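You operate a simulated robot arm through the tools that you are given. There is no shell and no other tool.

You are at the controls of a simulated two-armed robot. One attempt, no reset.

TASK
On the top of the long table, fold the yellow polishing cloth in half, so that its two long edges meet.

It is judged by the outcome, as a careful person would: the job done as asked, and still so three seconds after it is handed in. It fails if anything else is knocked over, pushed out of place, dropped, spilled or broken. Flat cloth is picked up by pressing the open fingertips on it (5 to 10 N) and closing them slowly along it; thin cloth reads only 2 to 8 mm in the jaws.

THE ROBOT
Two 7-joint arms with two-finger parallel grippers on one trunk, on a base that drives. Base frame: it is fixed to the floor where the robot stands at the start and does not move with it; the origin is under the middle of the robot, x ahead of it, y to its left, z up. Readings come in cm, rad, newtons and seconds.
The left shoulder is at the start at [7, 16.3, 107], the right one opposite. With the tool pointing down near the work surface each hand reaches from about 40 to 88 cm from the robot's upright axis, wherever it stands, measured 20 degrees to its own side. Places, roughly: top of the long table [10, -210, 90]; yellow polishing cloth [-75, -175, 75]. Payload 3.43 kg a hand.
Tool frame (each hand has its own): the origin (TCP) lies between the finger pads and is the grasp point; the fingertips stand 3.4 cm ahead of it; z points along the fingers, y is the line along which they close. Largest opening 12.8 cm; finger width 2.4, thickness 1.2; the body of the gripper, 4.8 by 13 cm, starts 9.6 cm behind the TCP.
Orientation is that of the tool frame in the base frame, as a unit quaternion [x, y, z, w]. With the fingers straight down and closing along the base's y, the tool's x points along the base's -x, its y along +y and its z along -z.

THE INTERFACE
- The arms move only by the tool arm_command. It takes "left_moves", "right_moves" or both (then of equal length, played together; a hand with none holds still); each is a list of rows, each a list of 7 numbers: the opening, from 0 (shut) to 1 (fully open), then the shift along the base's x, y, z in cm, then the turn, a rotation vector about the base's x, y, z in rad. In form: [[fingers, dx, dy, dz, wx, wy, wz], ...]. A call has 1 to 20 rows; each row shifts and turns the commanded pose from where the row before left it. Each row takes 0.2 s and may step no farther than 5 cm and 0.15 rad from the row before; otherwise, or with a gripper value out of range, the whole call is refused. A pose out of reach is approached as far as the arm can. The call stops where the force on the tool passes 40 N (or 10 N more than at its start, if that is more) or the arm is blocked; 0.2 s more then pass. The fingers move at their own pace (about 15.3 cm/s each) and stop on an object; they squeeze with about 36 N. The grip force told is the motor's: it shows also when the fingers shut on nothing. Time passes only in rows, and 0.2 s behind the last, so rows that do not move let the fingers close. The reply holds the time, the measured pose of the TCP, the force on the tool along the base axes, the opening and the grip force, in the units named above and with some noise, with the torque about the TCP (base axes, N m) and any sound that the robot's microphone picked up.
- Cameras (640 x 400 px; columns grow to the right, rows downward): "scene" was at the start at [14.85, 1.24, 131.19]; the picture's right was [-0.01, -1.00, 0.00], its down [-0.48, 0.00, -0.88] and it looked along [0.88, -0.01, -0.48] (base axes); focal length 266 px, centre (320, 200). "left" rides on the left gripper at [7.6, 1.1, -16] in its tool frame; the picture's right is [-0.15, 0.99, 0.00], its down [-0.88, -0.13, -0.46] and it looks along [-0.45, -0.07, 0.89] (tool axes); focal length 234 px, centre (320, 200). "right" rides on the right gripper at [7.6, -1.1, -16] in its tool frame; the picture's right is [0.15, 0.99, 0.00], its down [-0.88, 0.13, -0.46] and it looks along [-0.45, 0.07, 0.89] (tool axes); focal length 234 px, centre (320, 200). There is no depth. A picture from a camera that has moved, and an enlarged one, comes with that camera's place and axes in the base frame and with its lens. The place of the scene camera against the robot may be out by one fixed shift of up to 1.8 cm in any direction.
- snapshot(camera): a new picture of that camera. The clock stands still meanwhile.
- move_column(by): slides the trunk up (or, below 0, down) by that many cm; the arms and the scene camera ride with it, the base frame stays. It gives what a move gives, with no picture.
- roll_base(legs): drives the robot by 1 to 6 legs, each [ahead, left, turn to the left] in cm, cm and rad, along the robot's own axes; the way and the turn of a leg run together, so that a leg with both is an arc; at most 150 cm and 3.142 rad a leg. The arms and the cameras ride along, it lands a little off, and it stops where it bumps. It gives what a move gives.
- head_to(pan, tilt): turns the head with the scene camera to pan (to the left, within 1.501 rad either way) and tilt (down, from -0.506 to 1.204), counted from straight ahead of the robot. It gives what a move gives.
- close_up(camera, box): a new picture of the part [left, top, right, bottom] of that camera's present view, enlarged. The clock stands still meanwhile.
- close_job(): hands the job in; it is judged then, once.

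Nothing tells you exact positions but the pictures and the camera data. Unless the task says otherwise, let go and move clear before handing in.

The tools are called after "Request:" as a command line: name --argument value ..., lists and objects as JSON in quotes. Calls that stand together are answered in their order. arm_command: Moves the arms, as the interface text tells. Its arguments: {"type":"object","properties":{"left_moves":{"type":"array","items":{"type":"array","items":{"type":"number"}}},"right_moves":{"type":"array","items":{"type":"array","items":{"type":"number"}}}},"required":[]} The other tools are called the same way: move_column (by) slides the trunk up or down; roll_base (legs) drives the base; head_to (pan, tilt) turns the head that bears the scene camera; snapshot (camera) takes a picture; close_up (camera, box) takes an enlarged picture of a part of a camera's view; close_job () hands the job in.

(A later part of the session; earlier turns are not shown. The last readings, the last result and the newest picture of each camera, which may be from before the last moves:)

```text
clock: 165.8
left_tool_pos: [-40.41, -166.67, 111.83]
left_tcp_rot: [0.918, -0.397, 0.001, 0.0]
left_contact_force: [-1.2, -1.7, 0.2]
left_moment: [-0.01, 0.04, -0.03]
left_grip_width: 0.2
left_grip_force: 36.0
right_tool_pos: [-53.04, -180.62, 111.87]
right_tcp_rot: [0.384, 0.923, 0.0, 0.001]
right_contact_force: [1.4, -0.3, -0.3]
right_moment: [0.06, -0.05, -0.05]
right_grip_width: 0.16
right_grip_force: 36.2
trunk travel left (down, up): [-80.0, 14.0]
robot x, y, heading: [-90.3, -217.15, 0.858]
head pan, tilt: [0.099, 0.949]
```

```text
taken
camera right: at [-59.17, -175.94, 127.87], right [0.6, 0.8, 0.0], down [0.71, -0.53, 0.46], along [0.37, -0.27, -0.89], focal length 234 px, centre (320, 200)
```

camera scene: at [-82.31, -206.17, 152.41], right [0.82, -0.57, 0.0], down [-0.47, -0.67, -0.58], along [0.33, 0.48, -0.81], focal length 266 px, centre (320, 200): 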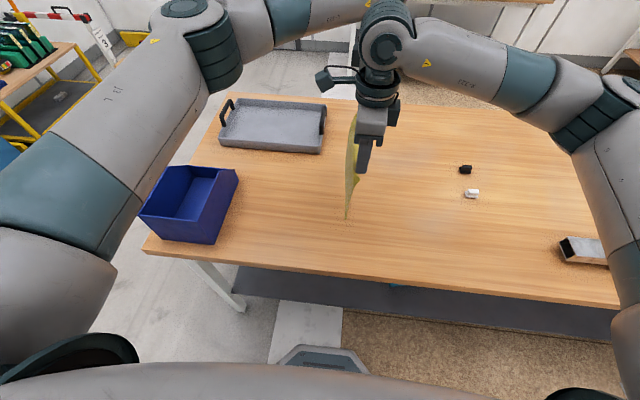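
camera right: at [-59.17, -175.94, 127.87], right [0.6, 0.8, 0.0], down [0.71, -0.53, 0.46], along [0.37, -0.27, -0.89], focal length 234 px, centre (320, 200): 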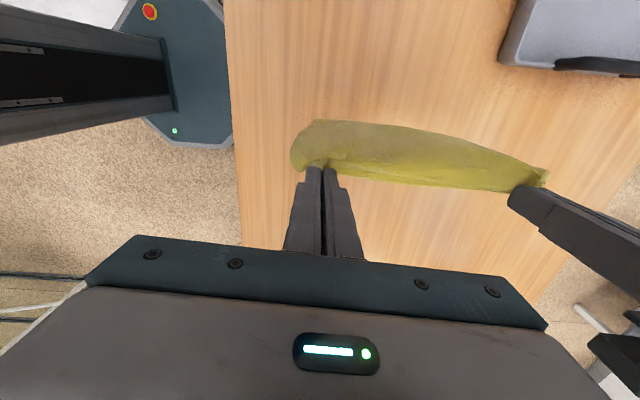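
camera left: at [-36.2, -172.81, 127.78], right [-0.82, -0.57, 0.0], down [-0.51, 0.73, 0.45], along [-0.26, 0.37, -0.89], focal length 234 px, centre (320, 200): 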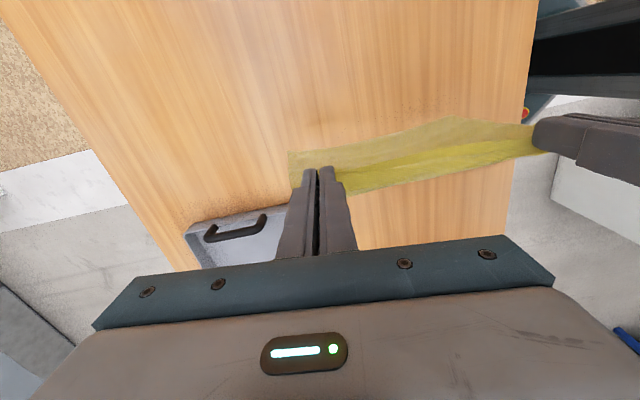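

Request:
close_up --camera "right" --box '[250, 80, 590, 240]'

Request:
close_up --camera "left" --box '[250, 80, 590, 240]'

Request:
close_up --camera "scene" --box '[290, 80, 410, 240]'

```text
1.88 times, centred on (420, 160) of right
camera zoom: at [-59.17, -175.94, 127.87], right [0.6, 0.8, 0.0], down [0.71, -0.53, 0.46], along [0.37, -0.27, -0.89], focal length 441 px, centre (132, 275)
```

zoom: 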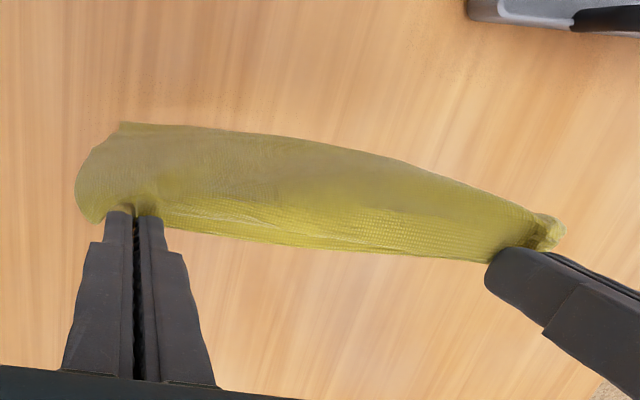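

```text
1.88 times, centred on (420, 160) of left
camera zoom: at [-36.2, -172.81, 127.78], right [-0.82, -0.57, 0.0], down [-0.51, 0.73, 0.45], along [-0.26, 0.37, -0.89], focal length 441 px, centre (132, 275)
```

zoom: 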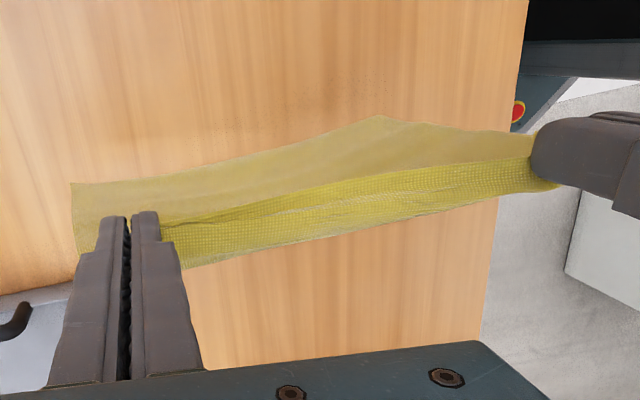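

```text
2.50 times, centred on (350, 160) of scene
camera zoom: at [-82.31, -206.17, 152.41], right [0.82, -0.57, 0.0], down [-0.47, -0.67, -0.58], along [0.33, 0.48, -0.81], focal length 665 px, centre (245, 300)
```

zoom: 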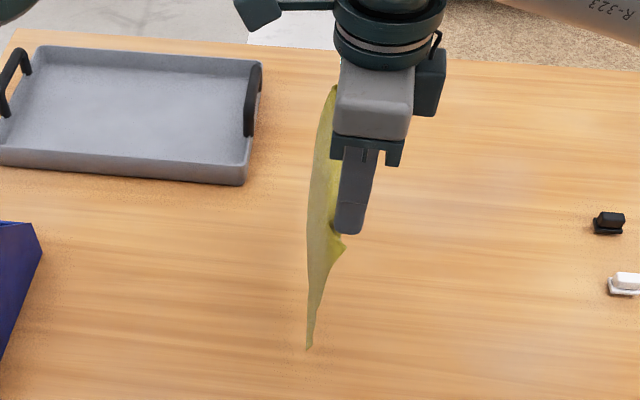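

Hanging well with equal grips. Lowering until the free edge touches, then dragging left so it trails to the right.

Request:
arm_command --right_moves '[[0, 0, 0, -1.2, 0, 0, 0], [0, 0, 0, -1.2, 0, 0, 0], [0, 0, 0, -0.8, 0, 0, 0], [0, -0.886, 0.81, -0.4, 0, 0, 0], [0, -0.886, 0.81, -0.4, 0, 0, 0], [0, -0.886, 0.81, -0.4, 0, 0, 0], [0, -0.886, 0.81, -0.5, 0, 0, 0], [0, -0.886, 0.81, -0.6, 0, 0, 0], [0, 0, 0, 0, 0, 0, 0]]' --left_moves '[[0, 0, 0, -1.2, 0, 0, 0], [0, 0, 0, -1.2, 0, 0, 0], [0, 0, 0, -0.8, 0, 0, 0], [0, -0.886, 0.81, -0.4, 0, 0, 0], [0, -0.886, 0.81, -0.4, 0, 0, 0], [0, -0.886, 0.81, -0.4, 0, 0, 0], [0, -0.886, 0.81, -0.5, 0, 0, 0], [0, -0.886, 0.81, -0.6, 0, 0, 0], [0, 0, 0, 0, 0, 0, 0]]'

Request:
close_up --camera "right" --box '[230, 60, 590, 240]'

Request:
close_up --camera "left" --box '[230, 60, 590, 240]'

Request:
close_up --camera "scene" --box '[270, 80, 410, 240]'

```text
clock: 167.8
left_tool_pos: [-44.87, -162.6, 106.52]
left_tcp_rot: [0.918, -0.397, 0.001, 0.0]
left_contact_force: [-1.1, -1.9, -0.3]
left_moment: [-0.06, 0.05, -0.01]
left_grip_width: 0.18
left_grip_force: 35.4
right_tool_pos: [-57.39, -176.53, 106.31]
right_tcp_rot: [0.386, 0.923, 0.0, 0.0]
right_contact_force: [1.1, 1.5, 0.7]
right_moment: [0.05, -0.03, -0.04]
right_grip_width: 0.16
right_grip_force: 35.5
trunk travel left (down, up): [-80.0, 14.0]
robot x, y, heading: [-90.28, -217.07, 0.856]
head pan, tilt: [0.099, 0.949]
```

```text
1.78 times, centred on (410, 150) of right
camera zoom: at [-63.55, -171.93, 122.23], right [0.6, 0.8, 0.0], down [0.71, -0.53, 0.46], along [0.37, -0.27, -0.89], focal length 416 px, centre (160, 289)
```

zoom: 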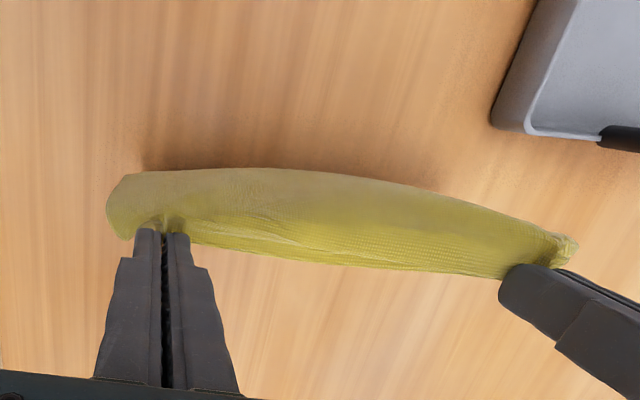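

```text
1.78 times, centred on (410, 150) of left
camera zoom: at [-40.63, -168.79, 122.48], right [-0.82, -0.57, 0.0], down [-0.51, 0.73, 0.46], along [-0.26, 0.37, -0.89], focal length 416 px, centre (160, 289)
```

zoom: 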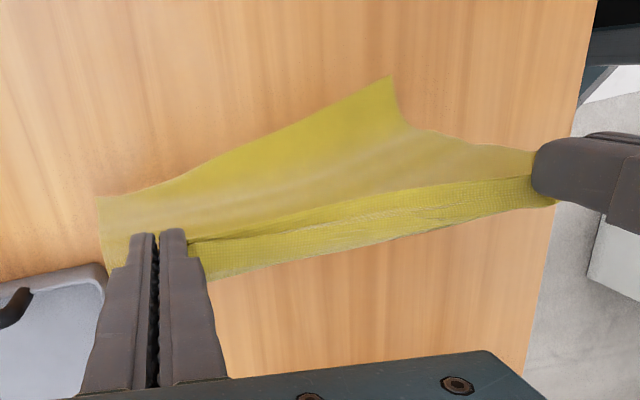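

```text
2.50 times, centred on (340, 160) of scene
camera zoom: at [-82.26, -206.25, 152.41], right [0.82, -0.57, 0.0], down [-0.47, -0.67, -0.58], along [0.33, 0.48, -0.81], focal length 665 px, centre (270, 300)
```

zoom: 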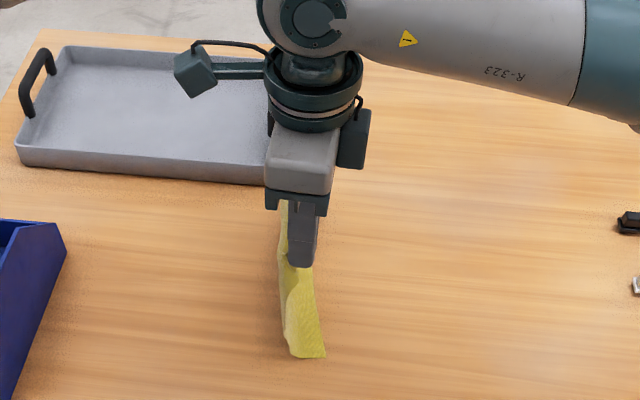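

The near part trails nicely, but the far part seems to be lagging (not yet touching). I'll align both hands' yaw with the line between them, lower the left a little, and re-check.

Request:
arm_command --right_moves '[[0, 0, 0, 0, 0, 0, 0.03], [0, 0, 0, 0, 0, 0, 0.028], [0, -0.59, 0.54, -0.5, 0, 0, 0], [0, 0, 0, 0, 0, 0, 0], [0, 0, 0, 0, 0, 0, 0]]' --left_moves '[[0, 0, 0, -0.5, 0, 0, 0.042], [0, 0, 0, -0.5, 0, 0, 0.041], [0, -0.59, 0.54, -0.7, 0, 0, 0], [0, 0, 0, 0, 0, 0, 0], [0, 0, 0, 0, 0, 0, 0]]'

Request:
close_up --camera "left" --box '[230, 60, 590, 240]'

Request:
snapshot --camera "right"

```text
clock: 169.0
left_tool_pos: [-45.48, -162.11, 104.75]
left_tcp_rot: [0.933, -0.359, 0.001, -0.001]
left_contact_force: [-0.5, -1.1, 0.7]
left_moment: [-0.06, 0.05, 0.0]
left_grip_width: 0.18
left_grip_force: 35.9
right_tool_pos: [-58.08, -176.06, 105.9]
right_tcp_rot: [0.358, 0.934, 0.0, 0.001]
right_contact_force: [1.4, 2.0, -0.2]
right_moment: [0.05, -0.07, -0.01]
right_grip_width: 0.13
right_grip_force: 35.9
trunk travel left (down, up): [-80.0, 14.0]
robot x, y, heading: [-90.23, -217.24, 0.859]
head pan, tilt: [0.099, 0.949]
```

```text
1.78 times, centred on (410, 150) of left
camera zoom: at [-40.72, -167.94, 120.71], right [-0.77, -0.64, 0.0], down [-0.57, 0.69, 0.46], along [-0.29, 0.35, -0.89], focal length 416 px, centre (160, 289)
```

zoom: 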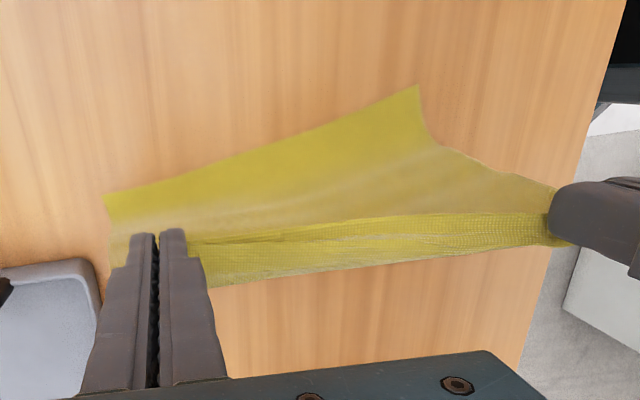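

```text
taken
camera right: at [-64.42, -171.77, 121.87], right [0.55, 0.83, 0.0], down [0.74, -0.49, 0.46], along [0.38, -0.25, -0.89], focal length 234 px, centre (320, 200)
```

right: 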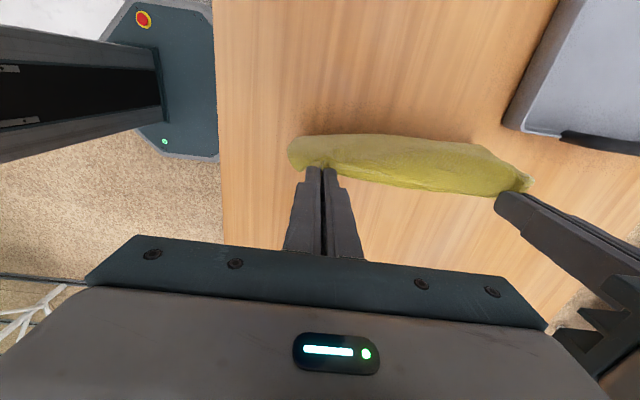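

The free edge landed rotated relative to the hands. I'll lift clear, let it hang with the corrected yaw, and check that it hangs parallel before lowering again.

Request:
arm_command --right_moves '[[0, 0, 0, 1.5, 0, 0, 0], [0, 0, 0, 1.5, 0, 0, 0], [0, 0, 0, 1.5, 0, 0, 0], [0, 0.74, -0.67, 1.2, 0, 0, 0], [0, 0.74, -0.67, 0.7, 0, 0, 0], [0, 0.74, -0.67, 0, 0, 0, 0], [0, 0.74, -0.67, 0, 0, 0, 0], [0, 0.74, -0.67, 0, 0, 0, 0], [0, 0.74, -0.67, 0, 0, 0, 0], [0, 0, 0, 0, 0, 0, 0], [0, 0, 0, 0, 0, 0, 0], [0, 0, 0, 0, 0, 0, 0], [0, 0, 0, 0, 0, 0, 0]]' --left_moves '[[0, 0, 0, 1.8, 0, 0, 0], [0, 0, 0, 1.8, 0, 0, 0], [0, 0, 0, 1.8, 0, 0, 0], [0, 0.74, -0.67, 1.4, 0, 0, 0], [0, 0.74, -0.67, 0.75, 0, 0, 0], [0, 0.74, -0.67, 0, 0, 0, 0], [0, 0.74, -0.67, 0, 0, 0, 0], [0, 0.74, -0.67, 0, 0, 0, 0], [0, 0.74, -0.67, 0, 0, 0, 0], [0, 0, 0, 0, 0, 0, 0], [0, 0, 0, 0, 0, 0, 0], [0, 0, 0, 0, 0, 0, 0], [0, 0, 0, 0, 0, 0, 0]]'

Request:
close_up --camera "left" --box '[230, 60, 590, 240]'

Request:
close_up --camera "right" --box '[230, 60, 590, 240]'

Request:
close_up --camera "scene" --box '[290, 60, 410, 240]'

```text
clock: 171.8
left_tool_pos: [-41.11, -166.21, 112.23]
left_tcp_rot: [0.933, -0.359, 0.001, 0.001]
left_contact_force: [-1.8, -0.6, 0.4]
left_moment: [-0.05, 0.02, 0.0]
left_grip_width: 0.17
left_grip_force: 36.2
right_tool_pos: [-53.61, -180.0, 112.41]
right_tcp_rot: [0.358, 0.934, 0.0, 0.001]
right_contact_force: [0.4, 1.0, -0.2]
right_moment: [0.05, -0.05, -0.04]
right_grip_width: 0.13
right_grip_force: 35.6
trunk travel left (down, up): [-80.0, 14.0]
robot x, y, heading: [-90.63, -217.07, 0.859]
head pan, tilt: [0.099, 0.949]
```

```text
1.78 times, centred on (410, 150) of left
camera zoom: at [-36.36, -171.91, 128.26], right [-0.77, -0.64, 0.0], down [-0.57, 0.69, 0.45], along [-0.29, 0.35, -0.89], focal length 416 px, centre (160, 289)
```

zoom: 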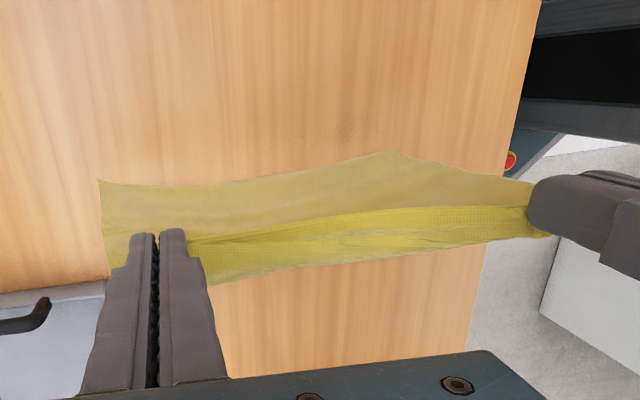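

```text
1.78 times, centred on (410, 150) of right
camera zoom: at [-59.96, -175.75, 128.34], right [0.55, 0.83, 0.0], down [0.74, -0.49, 0.46], along [0.38, -0.25, -0.89], focal length 416 px, centre (160, 289)
```

zoom: 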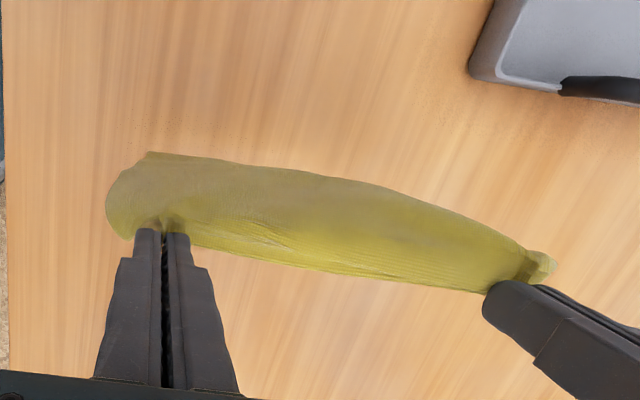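

```text
2.22 times, centred on (350, 150) of scene
camera zoom: at [-82.34, -206.16, 152.41], right [0.82, -0.57, 0.0], down [-0.47, -0.67, -0.58], along [0.33, 0.48, -0.81], focal length 591 px, centre (253, 311)
```

zoom: 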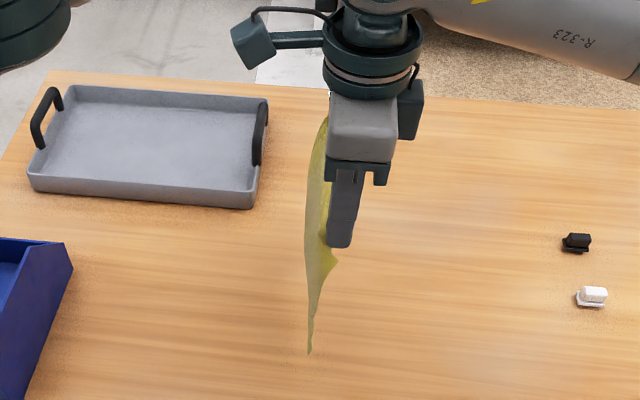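

Request:
arm_command --right_moves '[[0, 0, 0, -1.0, 0, 0, 0], [0, 0, 0, -1.0, 0, 0, 0], [0, 0, 0, -1.0, 0, 0, 0], [0, 0, 0, -0.8, 0, 0, 0], [0, 0, 0, -0.8, 0, 0, 0], [0, 0, 0, -0.6, 0, 0, 0], [0, 0, 0, 0, 0, 0, 0]]' --left_moves '[[0, 0, 0, -1.0, 0, 0, 0], [0, 0, 0, -1.0, 0, 0, 0], [0, 0, 0, -1.0, 0, 0, 0], [0, 0, 0, -0.8, 0, 0, 0], [0, 0, 0, -0.8, 0, 0, 0], [0, 0, 0, -0.6, 0, 0, 0], [0, 0, 0, 0, 0, 0, 0]]'

Request:
close_up --camera "left" --box '[230, 60, 590, 240]'

Request:
close_up --camera "scene" --box '[290, 80, 410, 240]'

Request:
close_up --camera "right" --box '[230, 60, 590, 240]'

```text
clock: 173.4
left_tool_pos: [-41.05, -166.17, 107.09]
left_tcp_rot: [0.933, -0.359, 0.001, 0.0]
left_contact_force: [-1.3, -1.1, 1.1]
left_moment: [-0.02, 0.03, 0.0]
left_grip_width: 0.19
left_grip_force: 35.8
right_tool_pos: [-53.59, -180.1, 107.11]
right_tcp_rot: [0.358, 0.934, 0.0, 0.0]
right_contact_force: [1.1, 1.0, 0.1]
right_moment: [0.0, -0.03, -0.03]
right_grip_width: 0.14
right_grip_force: 36.4
trunk travel left (down, up): [-80.0, 14.0]
robot x, y, heading: [-90.35, -217.29, 0.862]
head pan, tilt: [0.099, 0.949]
```

```text
1.78 times, centred on (410, 150) of left
camera zoom: at [-36.34, -171.94, 123.01], right [-0.77, -0.64, 0.0], down [-0.57, 0.69, 0.45], along [-0.29, 0.35, -0.89], focal length 416 px, centre (160, 289)
```

zoom: 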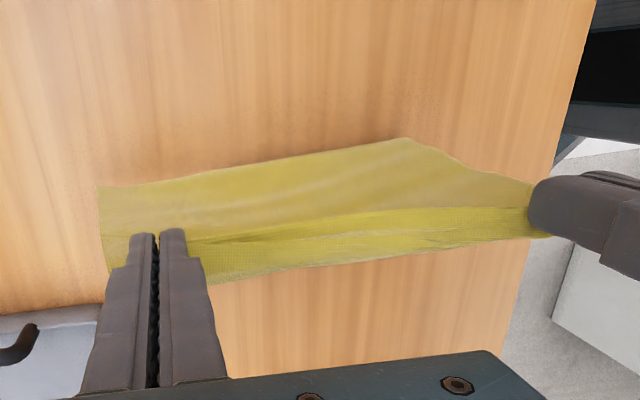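

```text
2.50 times, centred on (350, 160) of scene
camera zoom: at [-82.32, -206.18, 152.41], right [0.82, -0.57, 0.0], down [-0.47, -0.67, -0.58], along [0.33, 0.48, -0.81], focal length 665 px, centre (245, 300)
```

zoom: 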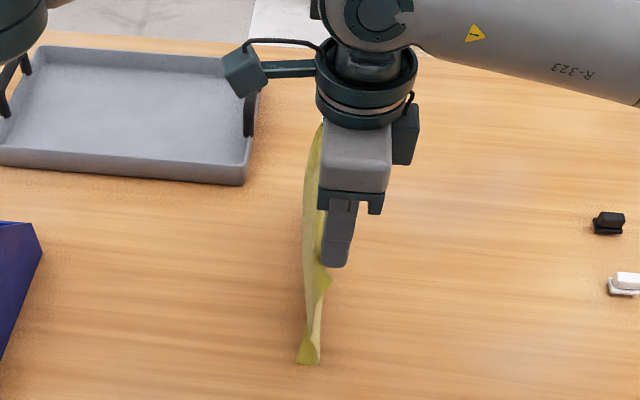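

```text
1.78 times, centred on (410, 150) of right
camera zoom: at [-60.0, -175.79, 123.08], right [0.55, 0.83, 0.0], down [0.74, -0.49, 0.46], along [0.38, -0.25, -0.89], focal length 416 px, centre (160, 289)
```

zoom: 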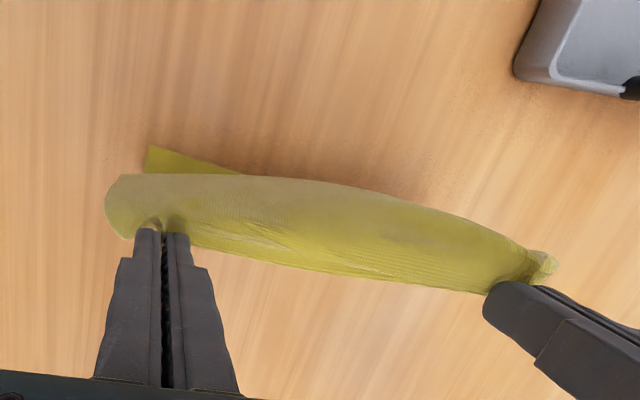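

The near corner curled the wrong way under load. I'll unload it slightly, keep the left hand ~1 cm lower so both ends touch together, and drag left to make it trail evenly.

Request:
arm_command --right_moves '[[0, 0, 0, 1.0, 0, 0, 0], [0, 0, 0, 1.0, 0, 0, 0], [0, 0, 0, 0, 0, 0, 0], [0, 0, 0, 0, 0, 0, 0], [0, -0.886, 0.81, -0.1, 0, 0, 0], [0, -0.886, 0.81, -0.2, 0, 0, 0], [0, -0.886, 0.81, -0.3, 0, 0, 0], [0, -0.886, 0.81, -0.4, 0, 0, 0], [0, -0.886, 0.81, -0.5, 0, 0, 0], [0, -0.886, 0.81, -0.6, 0, 0, 0], [0, 0, 0, 0, 0, 0, 0]]' --left_moves '[[0, 0, 0, 0.5, 0, 0, 0], [0, 0, 0, 0.4, 0, 0, 0], [0, 0, 0, 0, 0, 0, 0], [0, 0, 0, 0, 0, 0, 0], [0, -0.886, 0.81, -0.1, 0, 0, 0], [0, -0.886, 0.81, -0.2, 0, 0, 0], [0, -0.886, 0.81, -0.3, 0, 0, 0], [0, -0.886, 0.81, -0.4, 0, 0, 0], [0, -0.886, 0.81, -0.5, 0, 0, 0], [0, -0.886, 0.81, -0.6, 0, 0, 0], [0, 0, 0, 0, 0, 0, 0]]'

Request:
close_up --camera "left" --box '[230, 40, 590, 240]'

Request:
close_up --camera "scene" --box '[270, 80, 410, 240]'

Request:
close_up --camera "right" --box '[230, 60, 590, 240]'

```text
clock: 175.8
left_tool_pos: [-46.31, -161.33, 105.82]
left_tcp_rot: [0.933, -0.359, 0.0, 0.0]
left_contact_force: [-1.1, -1.1, 0.4]
left_moment: [-0.03, 0.05, 0.0]
left_grip_width: 0.17
left_grip_force: 36.3
right_tool_pos: [-59.01, -175.17, 107.04]
right_tcp_rot: [0.358, 0.934, -0.001, 0.0]
right_contact_force: [1.4, 1.8, -1.0]
right_moment: [0.04, -0.05, -0.03]
right_grip_width: 0.17
right_grip_force: 36.1
trunk travel left (down, up): [-80.0, 14.0]
robot x, y, heading: [-90.37, -217.64, 0.855]
head pan, tilt: [0.099, 0.949]
```

```text
1.78 times, centred on (410, 140) of left
camera zoom: at [-41.59, -167.07, 121.79], right [-0.77, -0.64, 0.0], down [-0.57, 0.69, 0.46], along [-0.29, 0.35, -0.89], focal length 416 px, centre (160, 307)
```

zoom: 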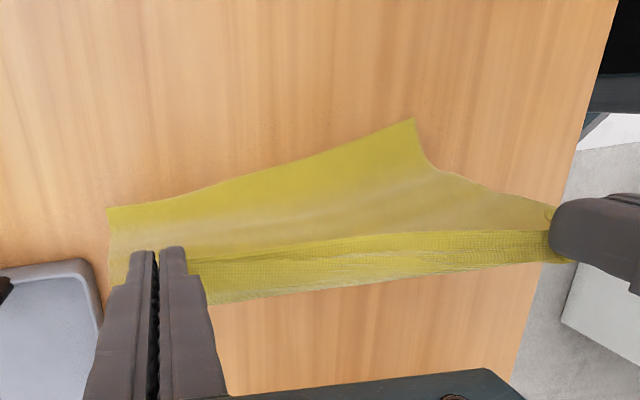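

```text
2.50 times, centred on (340, 160) of scene
camera zoom: at [-82.28, -206.23, 152.41], right [0.82, -0.57, 0.0], down [-0.47, -0.67, -0.58], along [0.33, 0.48, -0.81], focal length 665 px, centre (270, 300)
```

zoom: 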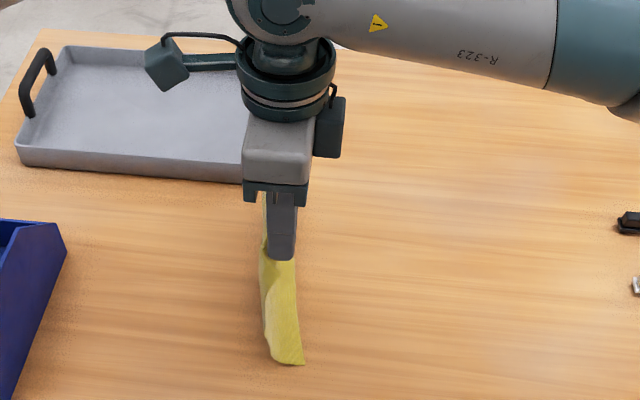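

```text
1.78 times, centred on (410, 150) of right
camera zoom: at [-65.26, -170.97, 122.95], right [0.55, 0.83, 0.0], down [0.74, -0.49, 0.46], along [0.38, -0.25, -0.89], focal length 416 px, centre (160, 289)
```

zoom: 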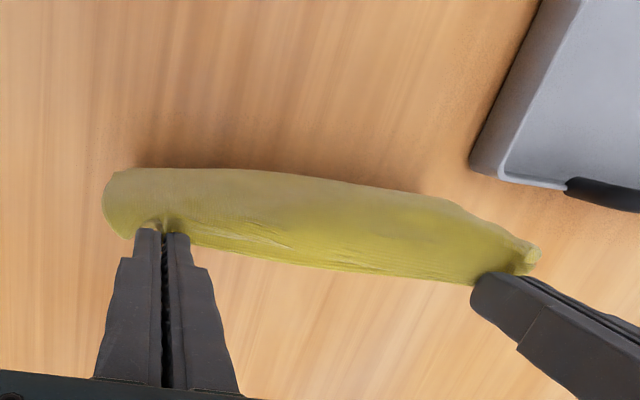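

Near trails right but the far part bent the other way. I'll lift to hang again, then lower with the left hand ~2 cm lower and drag left only as the edge just touches.

Request:
arm_command --right_moves '[[0, 0, 0, 2.0, 0, 0, 0], [0, 0, 0, 2.0, 0, 0, 0], [0, 0, 0, 2.0, 0, 0, 0], [0, 0.959, -0.878, 0, 0, 0, 0], [0, 0.959, -0.878, 0, 0, 0, 0], [0, 0.959, -0.878, 0, 0, 0, 0], [0, 0.959, -0.878, 0, 0, 0, 0], [0, 0.959, -0.878, 0, 0, 0, 0], [0, 0.959, -0.878, 0, 0, 0, 0], [0, 0, 0, 0, 0, 0, 0], [0, 0, 0, 0, 0, 0, 0], [0, 0, 0, 0, 0, 0, 0], [0, 0, 0, -1.0, 0, 0, 0], [0, 0, 0, -1.0, 0, 0, 0], [0, 0, 0, 0, 0, 0, 0], [0, 0, 0, 0, 0, 0, 0]]' --left_moves '[[0, 0, 0, 2.0, 0, 0, 0], [0, 0, 0, 2.0, 0, 0, 0], [0, 0, 0, 2.0, 0, 0, 0], [0, 0.959, -0.878, 0, 0, 0, 0], [0, 0.959, -0.878, 0, 0, 0, 0], [0, 0.959, -0.878, 0, 0, 0, 0], [0, 0.959, -0.878, 0, 0, 0, 0], [0, 0.959, -0.878, 0, 0, 0, 0], [0, 0.959, -0.878, 0, 0, 0, 0], [0, 0, 0, 0, 0, 0, 0], [0, 0, 0, 0, 0, 0, 0], [0, 0, 0, 0, 0, 0, 0], [0, 0, 0, -1.4, 0, 0, 0], [0, 0, 0, -1.4, 0, 0, 0], [0, 0, 0, 0, 0, 0, 0], [0, 0, 0, 0, 0, 0, 0]]'

Request:
close_up --camera "left" --box '[230, 40, 590, 240]'

Request:
close_up --camera "right" --box '[230, 60, 590, 240]'

Request:
close_up --camera "scene" --box '[290, 80, 410, 240]'

```text
clock: 179.2
left_tool_pos: [-40.69, -166.53, 109.06]
left_tcp_rot: [0.933, -0.359, 0.001, 0.0]
left_contact_force: [-1.3, -1.9, 0.9]
left_moment: [-0.04, 0.11, -0.02]
left_grip_width: 0.18
left_grip_force: 36.0
right_tool_pos: [-53.1, -180.16, 110.95]
right_tcp_rot: [0.357, 0.934, 0.0, 0.001]
right_contact_force: [1.0, 1.3, 0.3]
right_moment: [0.04, -0.03, -0.03]
right_grip_width: 0.15
right_grip_force: 36.2
trunk travel left (down, up): [-80.0, 14.0]
robot x, y, heading: [-90.23, -217.39, 0.862]
head pan, tilt: [0.099, 0.949]
```

```text
1.78 times, centred on (410, 140) of left
camera zoom: at [-35.93, -172.26, 124.99], right [-0.77, -0.64, 0.0], down [-0.57, 0.69, 0.45], along [-0.29, 0.35, -0.89], focal length 416 px, centre (160, 307)
```

zoom: 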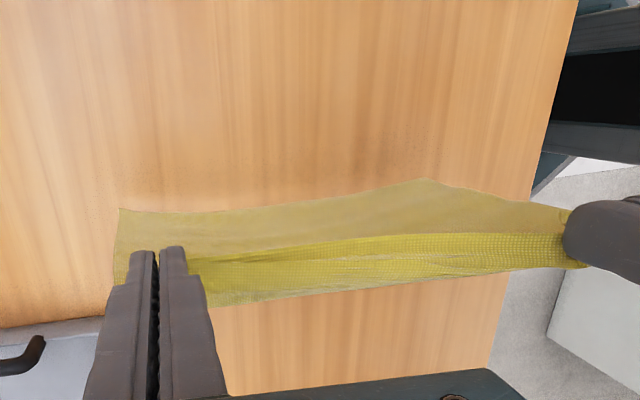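

```text
1.78 times, centred on (410, 150) of right
camera zoom: at [-59.43, -176.14, 127.01], right [0.55, 0.83, 0.0], down [0.74, -0.49, 0.46], along [0.38, -0.25, -0.89], focal length 416 px, centre (160, 289)
```

zoom: 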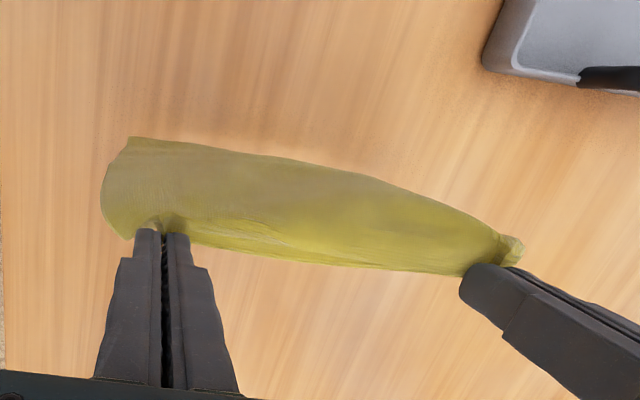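

```text
2.50 times, centred on (350, 160) of scene
camera zoom: at [-82.32, -206.16, 152.41], right [0.82, -0.57, 0.0], down [-0.47, -0.67, -0.58], along [0.33, 0.48, -0.81], focal length 665 px, centre (245, 300)
```

zoom: 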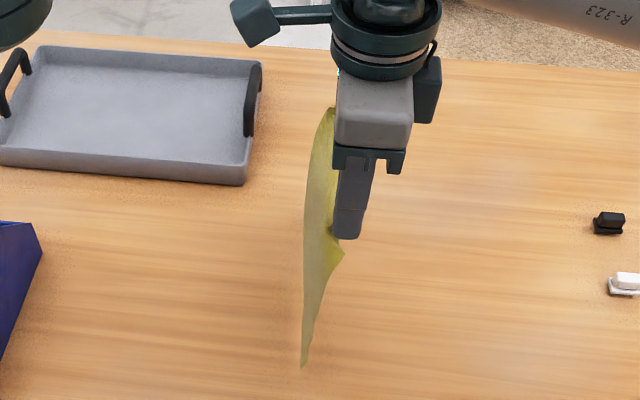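

With the left hand ~2 cm lower the sheet now hangs straight. Lowering to touch and dragging left.

Request:
arm_command --right_moves '[[0, 0, 0, -0.9, 0, 0, 0], [0, -0.2, 0.18, -0.9, 0, 0, 0], [0, -0.886, 0.81, -0.3, 0, 0, 0], [0, -0.886, 0.81, -0.3, 0, 0, 0], [0, -0.886, 0.81, -0.3, 0, 0, 0], [0, -0.886, 0.81, -0.3, 0, 0, 0], [0, -0.886, 0.81, -0.4, 0, 0, 0], [0, -0.886, 0.81, -0.5, 0, 0, 0], [0, 0, 0, 0, 0, 0, 0]]' --left_moves '[[0, 0, 0, -0.9, 0, 0, 0], [0, -0.2, 0.18, -0.9, 0, 0, 0], [0, -0.886, 0.81, -0.3, 0, 0, 0], [0, -0.886, 0.81, -0.3, 0, 0, 0], [0, -0.886, 0.81, -0.3, 0, 0, 0], [0, -0.886, 0.81, -0.3, 0, 0, 0], [0, -0.886, 0.81, -0.4, 0, 0, 0], [0, -0.886, 0.81, -0.5, 0, 0, 0], [0, 0, 0, 0, 0, 0, 0]]'

Request:
close_up --camera "left" --box '[230, 40, 590, 240]'

Request:
close_up --camera "right" --box '[230, 60, 590, 240]'

Request:
close_up --camera "scene" --box '[270, 80, 410, 240]'

```text
clock: 181.2
left_tool_pos: [-46.17, -161.45, 105.17]
left_tcp_rot: [0.933, -0.359, 0.0, 0.0]
left_contact_force: [-2.4, -2.7, 0.5]
left_moment: [-0.12, 0.13, 0.0]
left_grip_width: 0.21
left_grip_force: 36.1
right_tool_pos: [-58.73, -175.4, 107.03]
right_tcp_rot: [0.358, 0.934, -0.001, 0.001]
right_contact_force: [3.8, 4.0, 0.2]
right_moment: [0.11, -0.11, -0.05]
right_grip_width: 0.14
right_grip_force: 35.9
trunk travel left (down, up): [-80.0, 14.0]
robot x, y, heading: [-90.49, -217.52, 0.865]
head pan, tilt: [0.099, 0.949]
```

```text
1.78 times, centred on (410, 140) of left
camera zoom: at [-41.43, -167.18, 121.17], right [-0.77, -0.64, 0.0], down [-0.57, 0.69, 0.46], along [-0.29, 0.35, -0.89], focal length 416 px, centre (160, 307)
```

zoom: 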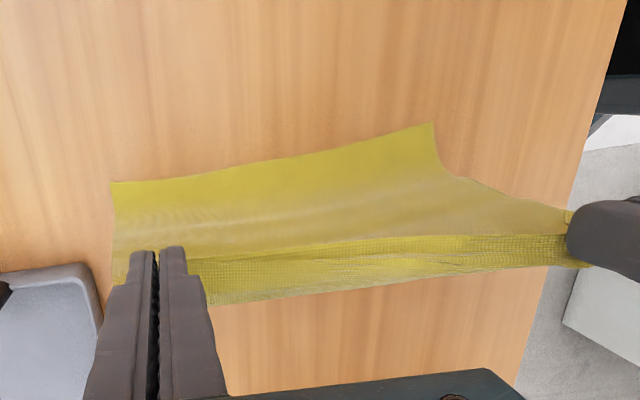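

```text
1.78 times, centred on (410, 150) of right
camera zoom: at [-65.11, -171.19, 123.09], right [0.55, 0.83, 0.0], down [0.74, -0.49, 0.46], along [0.38, -0.25, -0.89], focal length 416 px, centre (160, 289)
```

zoom: 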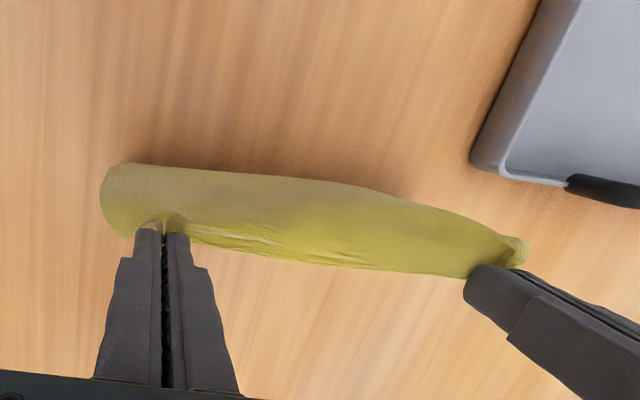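

```text
2.50 times, centred on (340, 160) of scene
camera zoom: at [-82.28, -206.24, 152.41], right [0.82, -0.57, 0.0], down [-0.47, -0.67, -0.58], along [0.33, 0.48, -0.81], focal length 665 px, centre (270, 300)
```

zoom: 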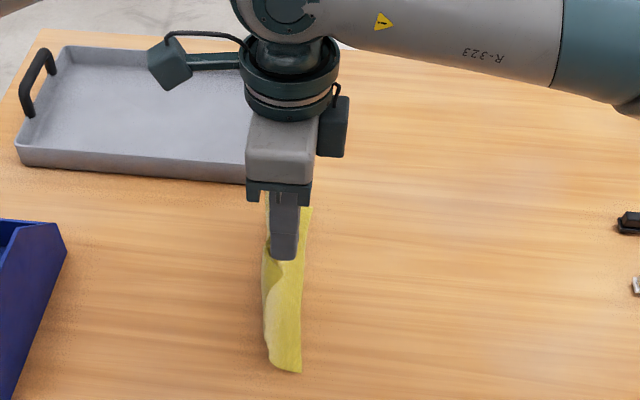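

Now the free edge trails evenly and parallel to the hands. The tray's corner is ~1.5 cm beyond the cloth's far side, so I keep straight while laying down the lower half.

Request:
arm_command --right_moves '[[0, -0.738, 0.675, -0.68, 0, 0, 0], [0, -0.738, 0.675, -0.68, 0, 0, 0], [0, -0.738, 0.675, -0.68, 0, 0, 0], [0, -0.738, 0.675, -0.68, 0, 0, 0], [0, -0.738, 0.675, -0.68, 0, 0, 0], [0, -0.738, 0.675, -0.68, 0, 0, 0], [0, 0, 0, 0, 0, 0, 0]]' --left_moves '[[0, -0.738, 0.675, -0.68, 0, 0, 0], [0, -0.738, 0.675, -0.68, 0, 0, 0], [0, -0.738, 0.675, -0.68, 0, 0, 0], [0, -0.738, 0.675, -0.68, 0, 0, 0], [0, -0.738, 0.675, -0.68, 0, 0, 0], [0, -0.738, 0.675, -0.68, 0, 0, 0], [0, 0, 0, 0, 0, 0, 0]]'

Request:
close_up --camera "left" --box '[210, 20, 590, 240]'

Request:
close_up --camera "scene" --box '[250, 80, 390, 240]'

```text
clock: 182.8
left_tool_pos: [-50.64, -157.43, 101.04]
left_tcp_rot: [0.933, -0.36, -0.001, 0.001]
left_contact_force: [-1.3, -2.1, 0.1]
left_moment: [-0.06, 0.05, -0.02]
left_grip_width: 0.2
left_grip_force: 35.9
right_tool_pos: [-63.24, -171.15, 102.91]
right_tcp_rot: [0.357, 0.934, 0.0, 0.001]
right_contact_force: [1.6, 2.5, -0.4]
right_moment: [0.1, -0.03, 0.0]
right_grip_width: 0.12
right_grip_force: 36.1
trunk travel left (down, up): [-80.0, 14.0]
robot x, y, heading: [-90.55, -217.31, 0.86]
head pan, tilt: [0.099, 0.949]
```

```text
1.68 times, centred on (400, 130) of left
camera zoom: at [-45.94, -163.14, 117.0], right [-0.77, -0.64, 0.0], down [-0.57, 0.69, 0.46], along [-0.29, 0.35, -0.89], focal length 394 px, centre (185, 318)
```

zoom: 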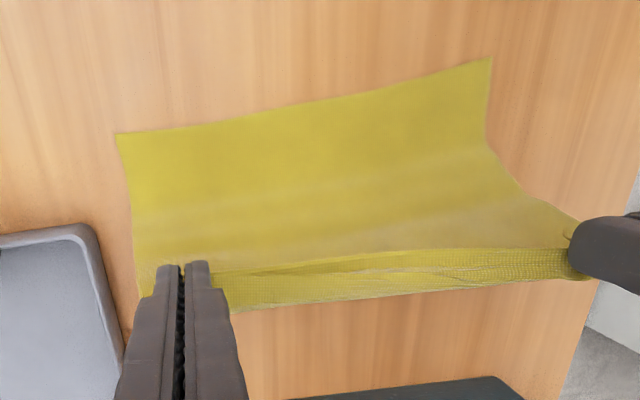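

```text
2.50 times, centred on (320, 160) of scene
camera zoom: at [-82.29, -206.21, 152.41], right [0.82, -0.57, 0.0], down [-0.47, -0.67, -0.58], along [0.33, 0.48, -0.81], focal length 665 px, centre (320, 300)
```

zoom: 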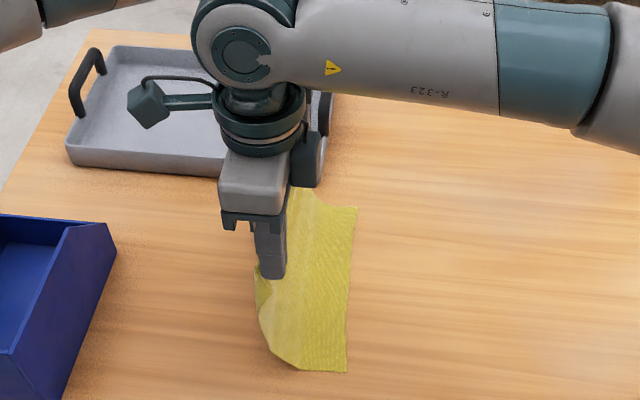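

The lower half is down and its free edge is straight. Three more rows of laying, then bringing the held edge over to the right on top.

Request:
arm_command --right_moves '[[0, -0.738, 0.675, -0.68, 0, 0, 0], [0, -0.738, 0.675, -0.68, 0, 0, 0], [0, -0.738, 0.675, -0.68, 0, 0, 0], [0, 0, 0, 0, 0, 0, 0], [0, 1.503, -1.172, -0.2, 0, 0, 0], [0, 1.525, -1.192, -0.5, 0, 0, 0], [0, 1.444, -1.118, -0.83, 0, 0, 0], [0, 1.311, -0.996, -1.14, 0, 0, 0], [0, 1.149, -0.848, -1.4, 0, 0, 0], [0, 0.95, -0.665, -1.63, 0, 0, 0], [0, 0, 0, 0, 0, 0, 0]]' --left_moves '[[0, -0.738, 0.675, -0.68, 0, 0, 0], [0, -0.738, 0.675, -0.68, 0, 0, 0], [0, -0.738, 0.675, -0.68, 0, 0, 0], [0, 0, 0, 0, 0, 0, 0], [0, 0.485, -0.24, -0.1, 0, 0, 0], [0, 1.289, -0.976, -0.42, 0, 0, 0], [0, 1.223, -0.915, -0.7, 0, 0, 0], [0, 1.112, -0.814, -0.95, 0, 0, 0], [0, 0.972, -0.686, -1.18, 0, 0, 0], [0, 0.809, -0.537, -1.35, 0, 0, 0], [0, 0, 0, 0, 0, 0, 0]]'

Request:
close_up --camera "left" --box '[210, 20, 590, 240]'

Request:
close_up --camera "right" --box '[210, 20, 590, 240]'

Request:
close_up --camera "scene" --box '[270, 100, 410, 240]'

```text
clock: 185.2
left_tool_pos: [-46.99, -159.59, 94.36]
left_tcp_rot: [0.933, -0.36, 0.001, -0.001]
left_contact_force: [-1.0, -1.7, -0.2]
left_moment: [-0.06, 0.02, -0.07]
left_grip_width: 0.18
left_grip_force: 35.9
right_tool_pos: [-57.51, -175.12, 95.17]
right_tcp_rot: [0.357, 0.934, -0.001, 0.001]
right_contact_force: [0.9, 1.1, -0.3]
right_moment: [0.04, -0.1, -0.01]
right_grip_width: 0.15
right_grip_force: 35.9
trunk travel left (down, up): [-80.0, 14.0]
robot x, y, heading: [-90.46, -217.06, 0.861]
head pan, tilt: [0.099, 0.949]
```

```text
1.68 times, centred on (400, 130) of left
camera zoom: at [-42.19, -165.38, 110.34], right [-0.77, -0.64, 0.0], down [-0.57, 0.69, 0.45], along [-0.29, 0.35, -0.89], focal length 394 px, centre (185, 318)
```

zoom: 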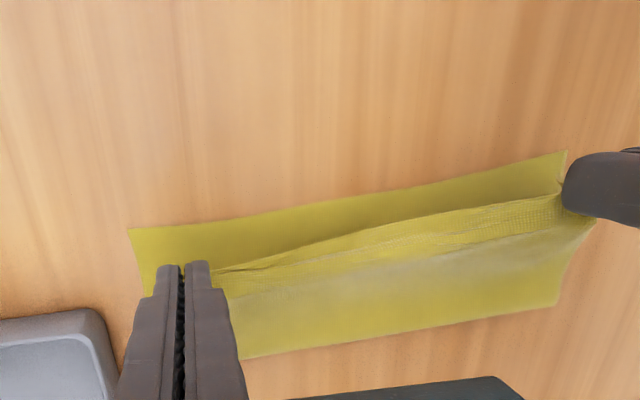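

```text
1.68 times, centred on (400, 130) of right
camera zoom: at [-63.88, -170.91, 111.23], right [0.55, 0.83, 0.0], down [0.74, -0.49, 0.46], along [0.38, -0.25, -0.89], focal length 394 px, centre (185, 318)
```

zoom: 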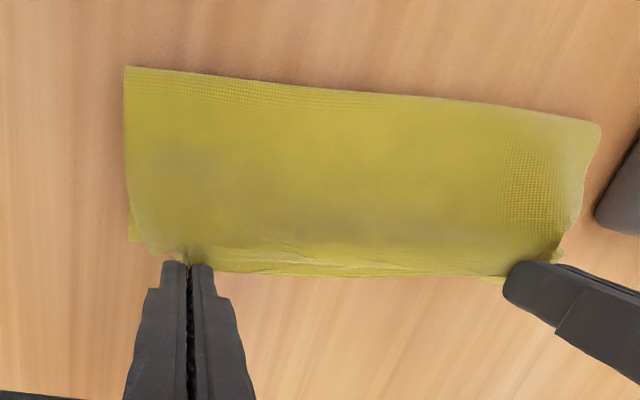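

```text
2.86 times, centred on (340, 170) of scene
camera zoom: at [-82.4, -206.15, 152.41], right [0.82, -0.57, 0.0], down [-0.47, -0.67, -0.58], along [0.33, 0.48, -0.81], focal length 760 px, centre (263, 286)
```

zoom: 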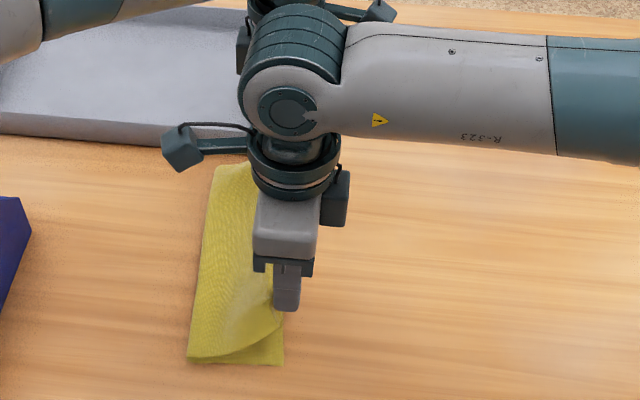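

Nearly there: the held edge is above the free edge, aligned within a few millimetres. Lowering it onto the lower layer.

Request:
arm_command --right_moves '[[0, 0.107, -0.091, -1.33, 0, 0, 0], [0, 0.107, -0.091, -1.33, 0, 0, 0], [0, 0.107, -0.091, -1.33, 0, 0, 0], [0, 0.107, -0.091, -1.2, 0, 0, 0], [0, 0, 0, 0, 0, 0, 0]]' --left_moves '[[0, 0.114, -0.097, -1.13, 0, 0, 0], [0, 0.114, -0.097, -1.13, 0, 0, 0], [0, 0.114, -0.097, -1.13, 0, 0, 0], [0, 0.114, -0.097, -1.0, 0, 0, 0], [0, 0, 0, 0, 0, 0, 0]]'

Request:
close_up --camera "left" --box '[210, 20, 590, 240]'

Request:
close_up --camera "right" --box '[210, 20, 590, 240]'

Request:
close_up --camera "scene" --box '[270, 120, 390, 240]'

```text
clock: 186.4
left_tool_pos: [-46.62, -159.9, 90.01]
left_tcp_rot: [0.933, -0.359, 0.001, 0.0]
left_contact_force: [-1.6, -0.9, 0.6]
left_moment: [-0.09, 0.05, 0.0]
left_grip_width: 0.19
left_grip_force: 36.0
right_tool_pos: [-57.07, -175.61, 89.97]
right_tcp_rot: [0.358, 0.934, -0.001, 0.001]
right_contact_force: [1.9, 1.8, -0.8]
right_moment: [0.08, -0.09, -0.04]
right_grip_width: 0.12
right_grip_force: 36.2
trunk travel left (down, up): [-80.0, 14.0]
robot x, y, heading: [-90.65, -217.72, 0.86]
head pan, tilt: [0.099, 0.949]
```

```text
1.68 times, centred on (400, 130) of left
camera zoom: at [-41.82, -165.69, 105.91], right [-0.77, -0.64, 0.0], down [-0.57, 0.69, 0.45], along [-0.29, 0.35, -0.89], focal length 394 px, centre (185, 318)
```

zoom: 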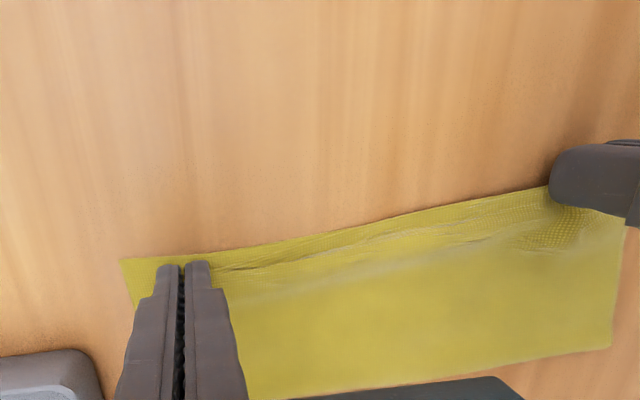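

```text
1.68 times, centred on (400, 130) of right
camera zoom: at [-63.39, -171.41, 105.97], right [0.55, 0.83, 0.0], down [0.74, -0.49, 0.46], along [0.38, -0.25, -0.89], focal length 394 px, centre (185, 318)
```

zoom: 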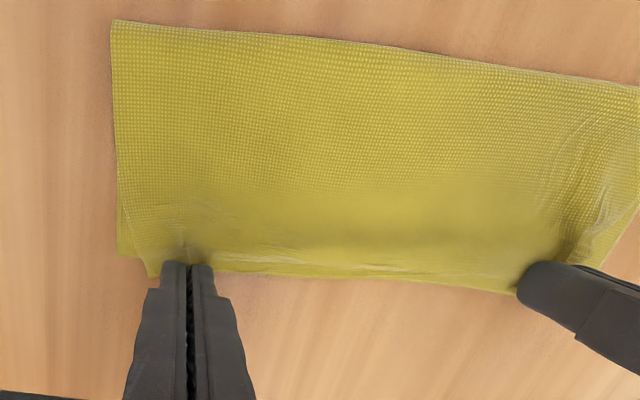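

```text
3.33 times, centred on (330, 180) of scene
camera zoom: at [-82.36, -206.19, 152.41], right [0.82, -0.57, 0.0], down [-0.47, -0.67, -0.58], along [0.33, 0.48, -0.81], focal length 886 px, centre (287, 267)
```

zoom: 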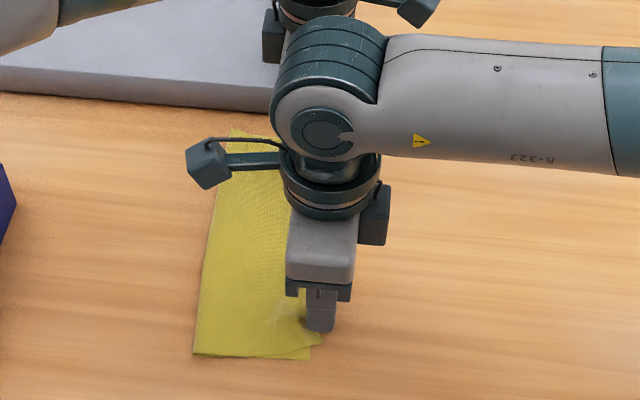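

Very close: the near end overshoots the lower edge by ~0.8 cm and the far end is ~1.2 cm short. Making that small correction while still holding just above the table.

Request:
arm_command --right_moves '[[0, 0, 0, 0.3, 0, 0, 0], [0, -0.2, 0.17, 0, 0, 0, 0], [0, -0.2, 0.17, 0, 0, 0, 0], [0, -0.2, 0.17, 0, 0, 0, 0], [0, 0, 0, -0.3, 0, 0, 0], [0, 0, 0, 0, 0, 0, 0]]' --left_moves '[[0, 0, 0, 0.3, 0, 0, 0], [0, 0.31, -0.26, 0, 0, 0, 0], [0, 0.31, -0.26, 0, 0, 0, 0], [0, 0.31, -0.26, 0, 0, 0, 0], [0, 0, 0, -0.3, 0, 0, 0], [0, 0, 0, 0, 0, 0, 0]]'

Request:
close_up --camera "left" --box '[230, 60, 590, 240]'

Request:
close_up --camera "right" --box '[230, 60, 590, 240]'

```text
clock: 187.8
left_tool_pos: [-45.64, -160.76, 89.88]
left_tcp_rot: [0.933, -0.359, 0.001, 0.0]
left_contact_force: [-0.9, -0.6, 0.0]
left_moment: [-0.05, 0.02, 0.0]
left_grip_width: 0.19
left_grip_force: 35.4
right_tool_pos: [-57.68, -175.04, 90.07]
right_tcp_rot: [0.358, 0.934, 0.001, 0.001]
right_contact_force: [1.8, 1.9, 0.8]
right_moment: [0.05, -0.06, -0.05]
right_grip_width: 0.11
right_grip_force: 35.9
trunk travel left (down, up): [-80.0, 14.0]
robot x, y, heading: [-90.73, -217.53, 0.858]
head pan, tilt: [0.099, 0.949]
```

```text
1.78 times, centred on (410, 150) of left
camera zoom: at [-40.88, -166.48, 105.91], right [-0.77, -0.64, 0.0], down [-0.57, 0.69, 0.45], along [-0.29, 0.35, -0.89], focal length 416 px, centre (160, 289)
```

zoom: 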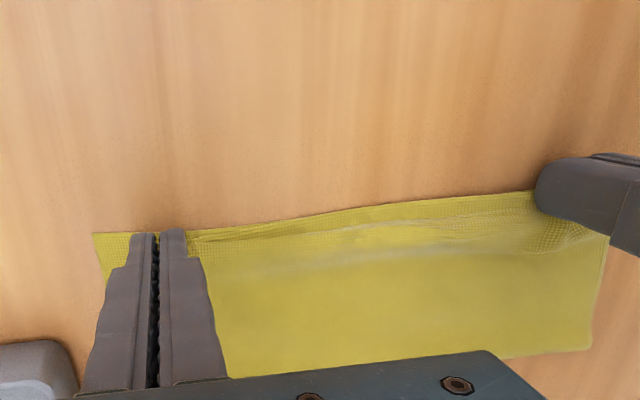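

```text
1.78 times, centred on (410, 150) of right
camera zoom: at [-63.98, -170.87, 106.06], right [0.55, 0.83, 0.0], down [0.74, -0.49, 0.46], along [0.38, -0.25, -0.89], focal length 416 px, centre (160, 289)
```

zoom: 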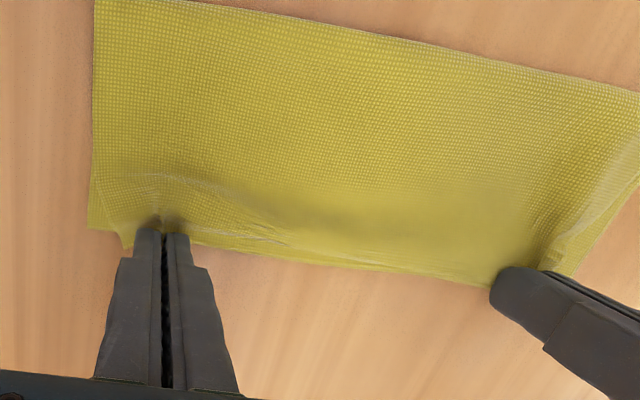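

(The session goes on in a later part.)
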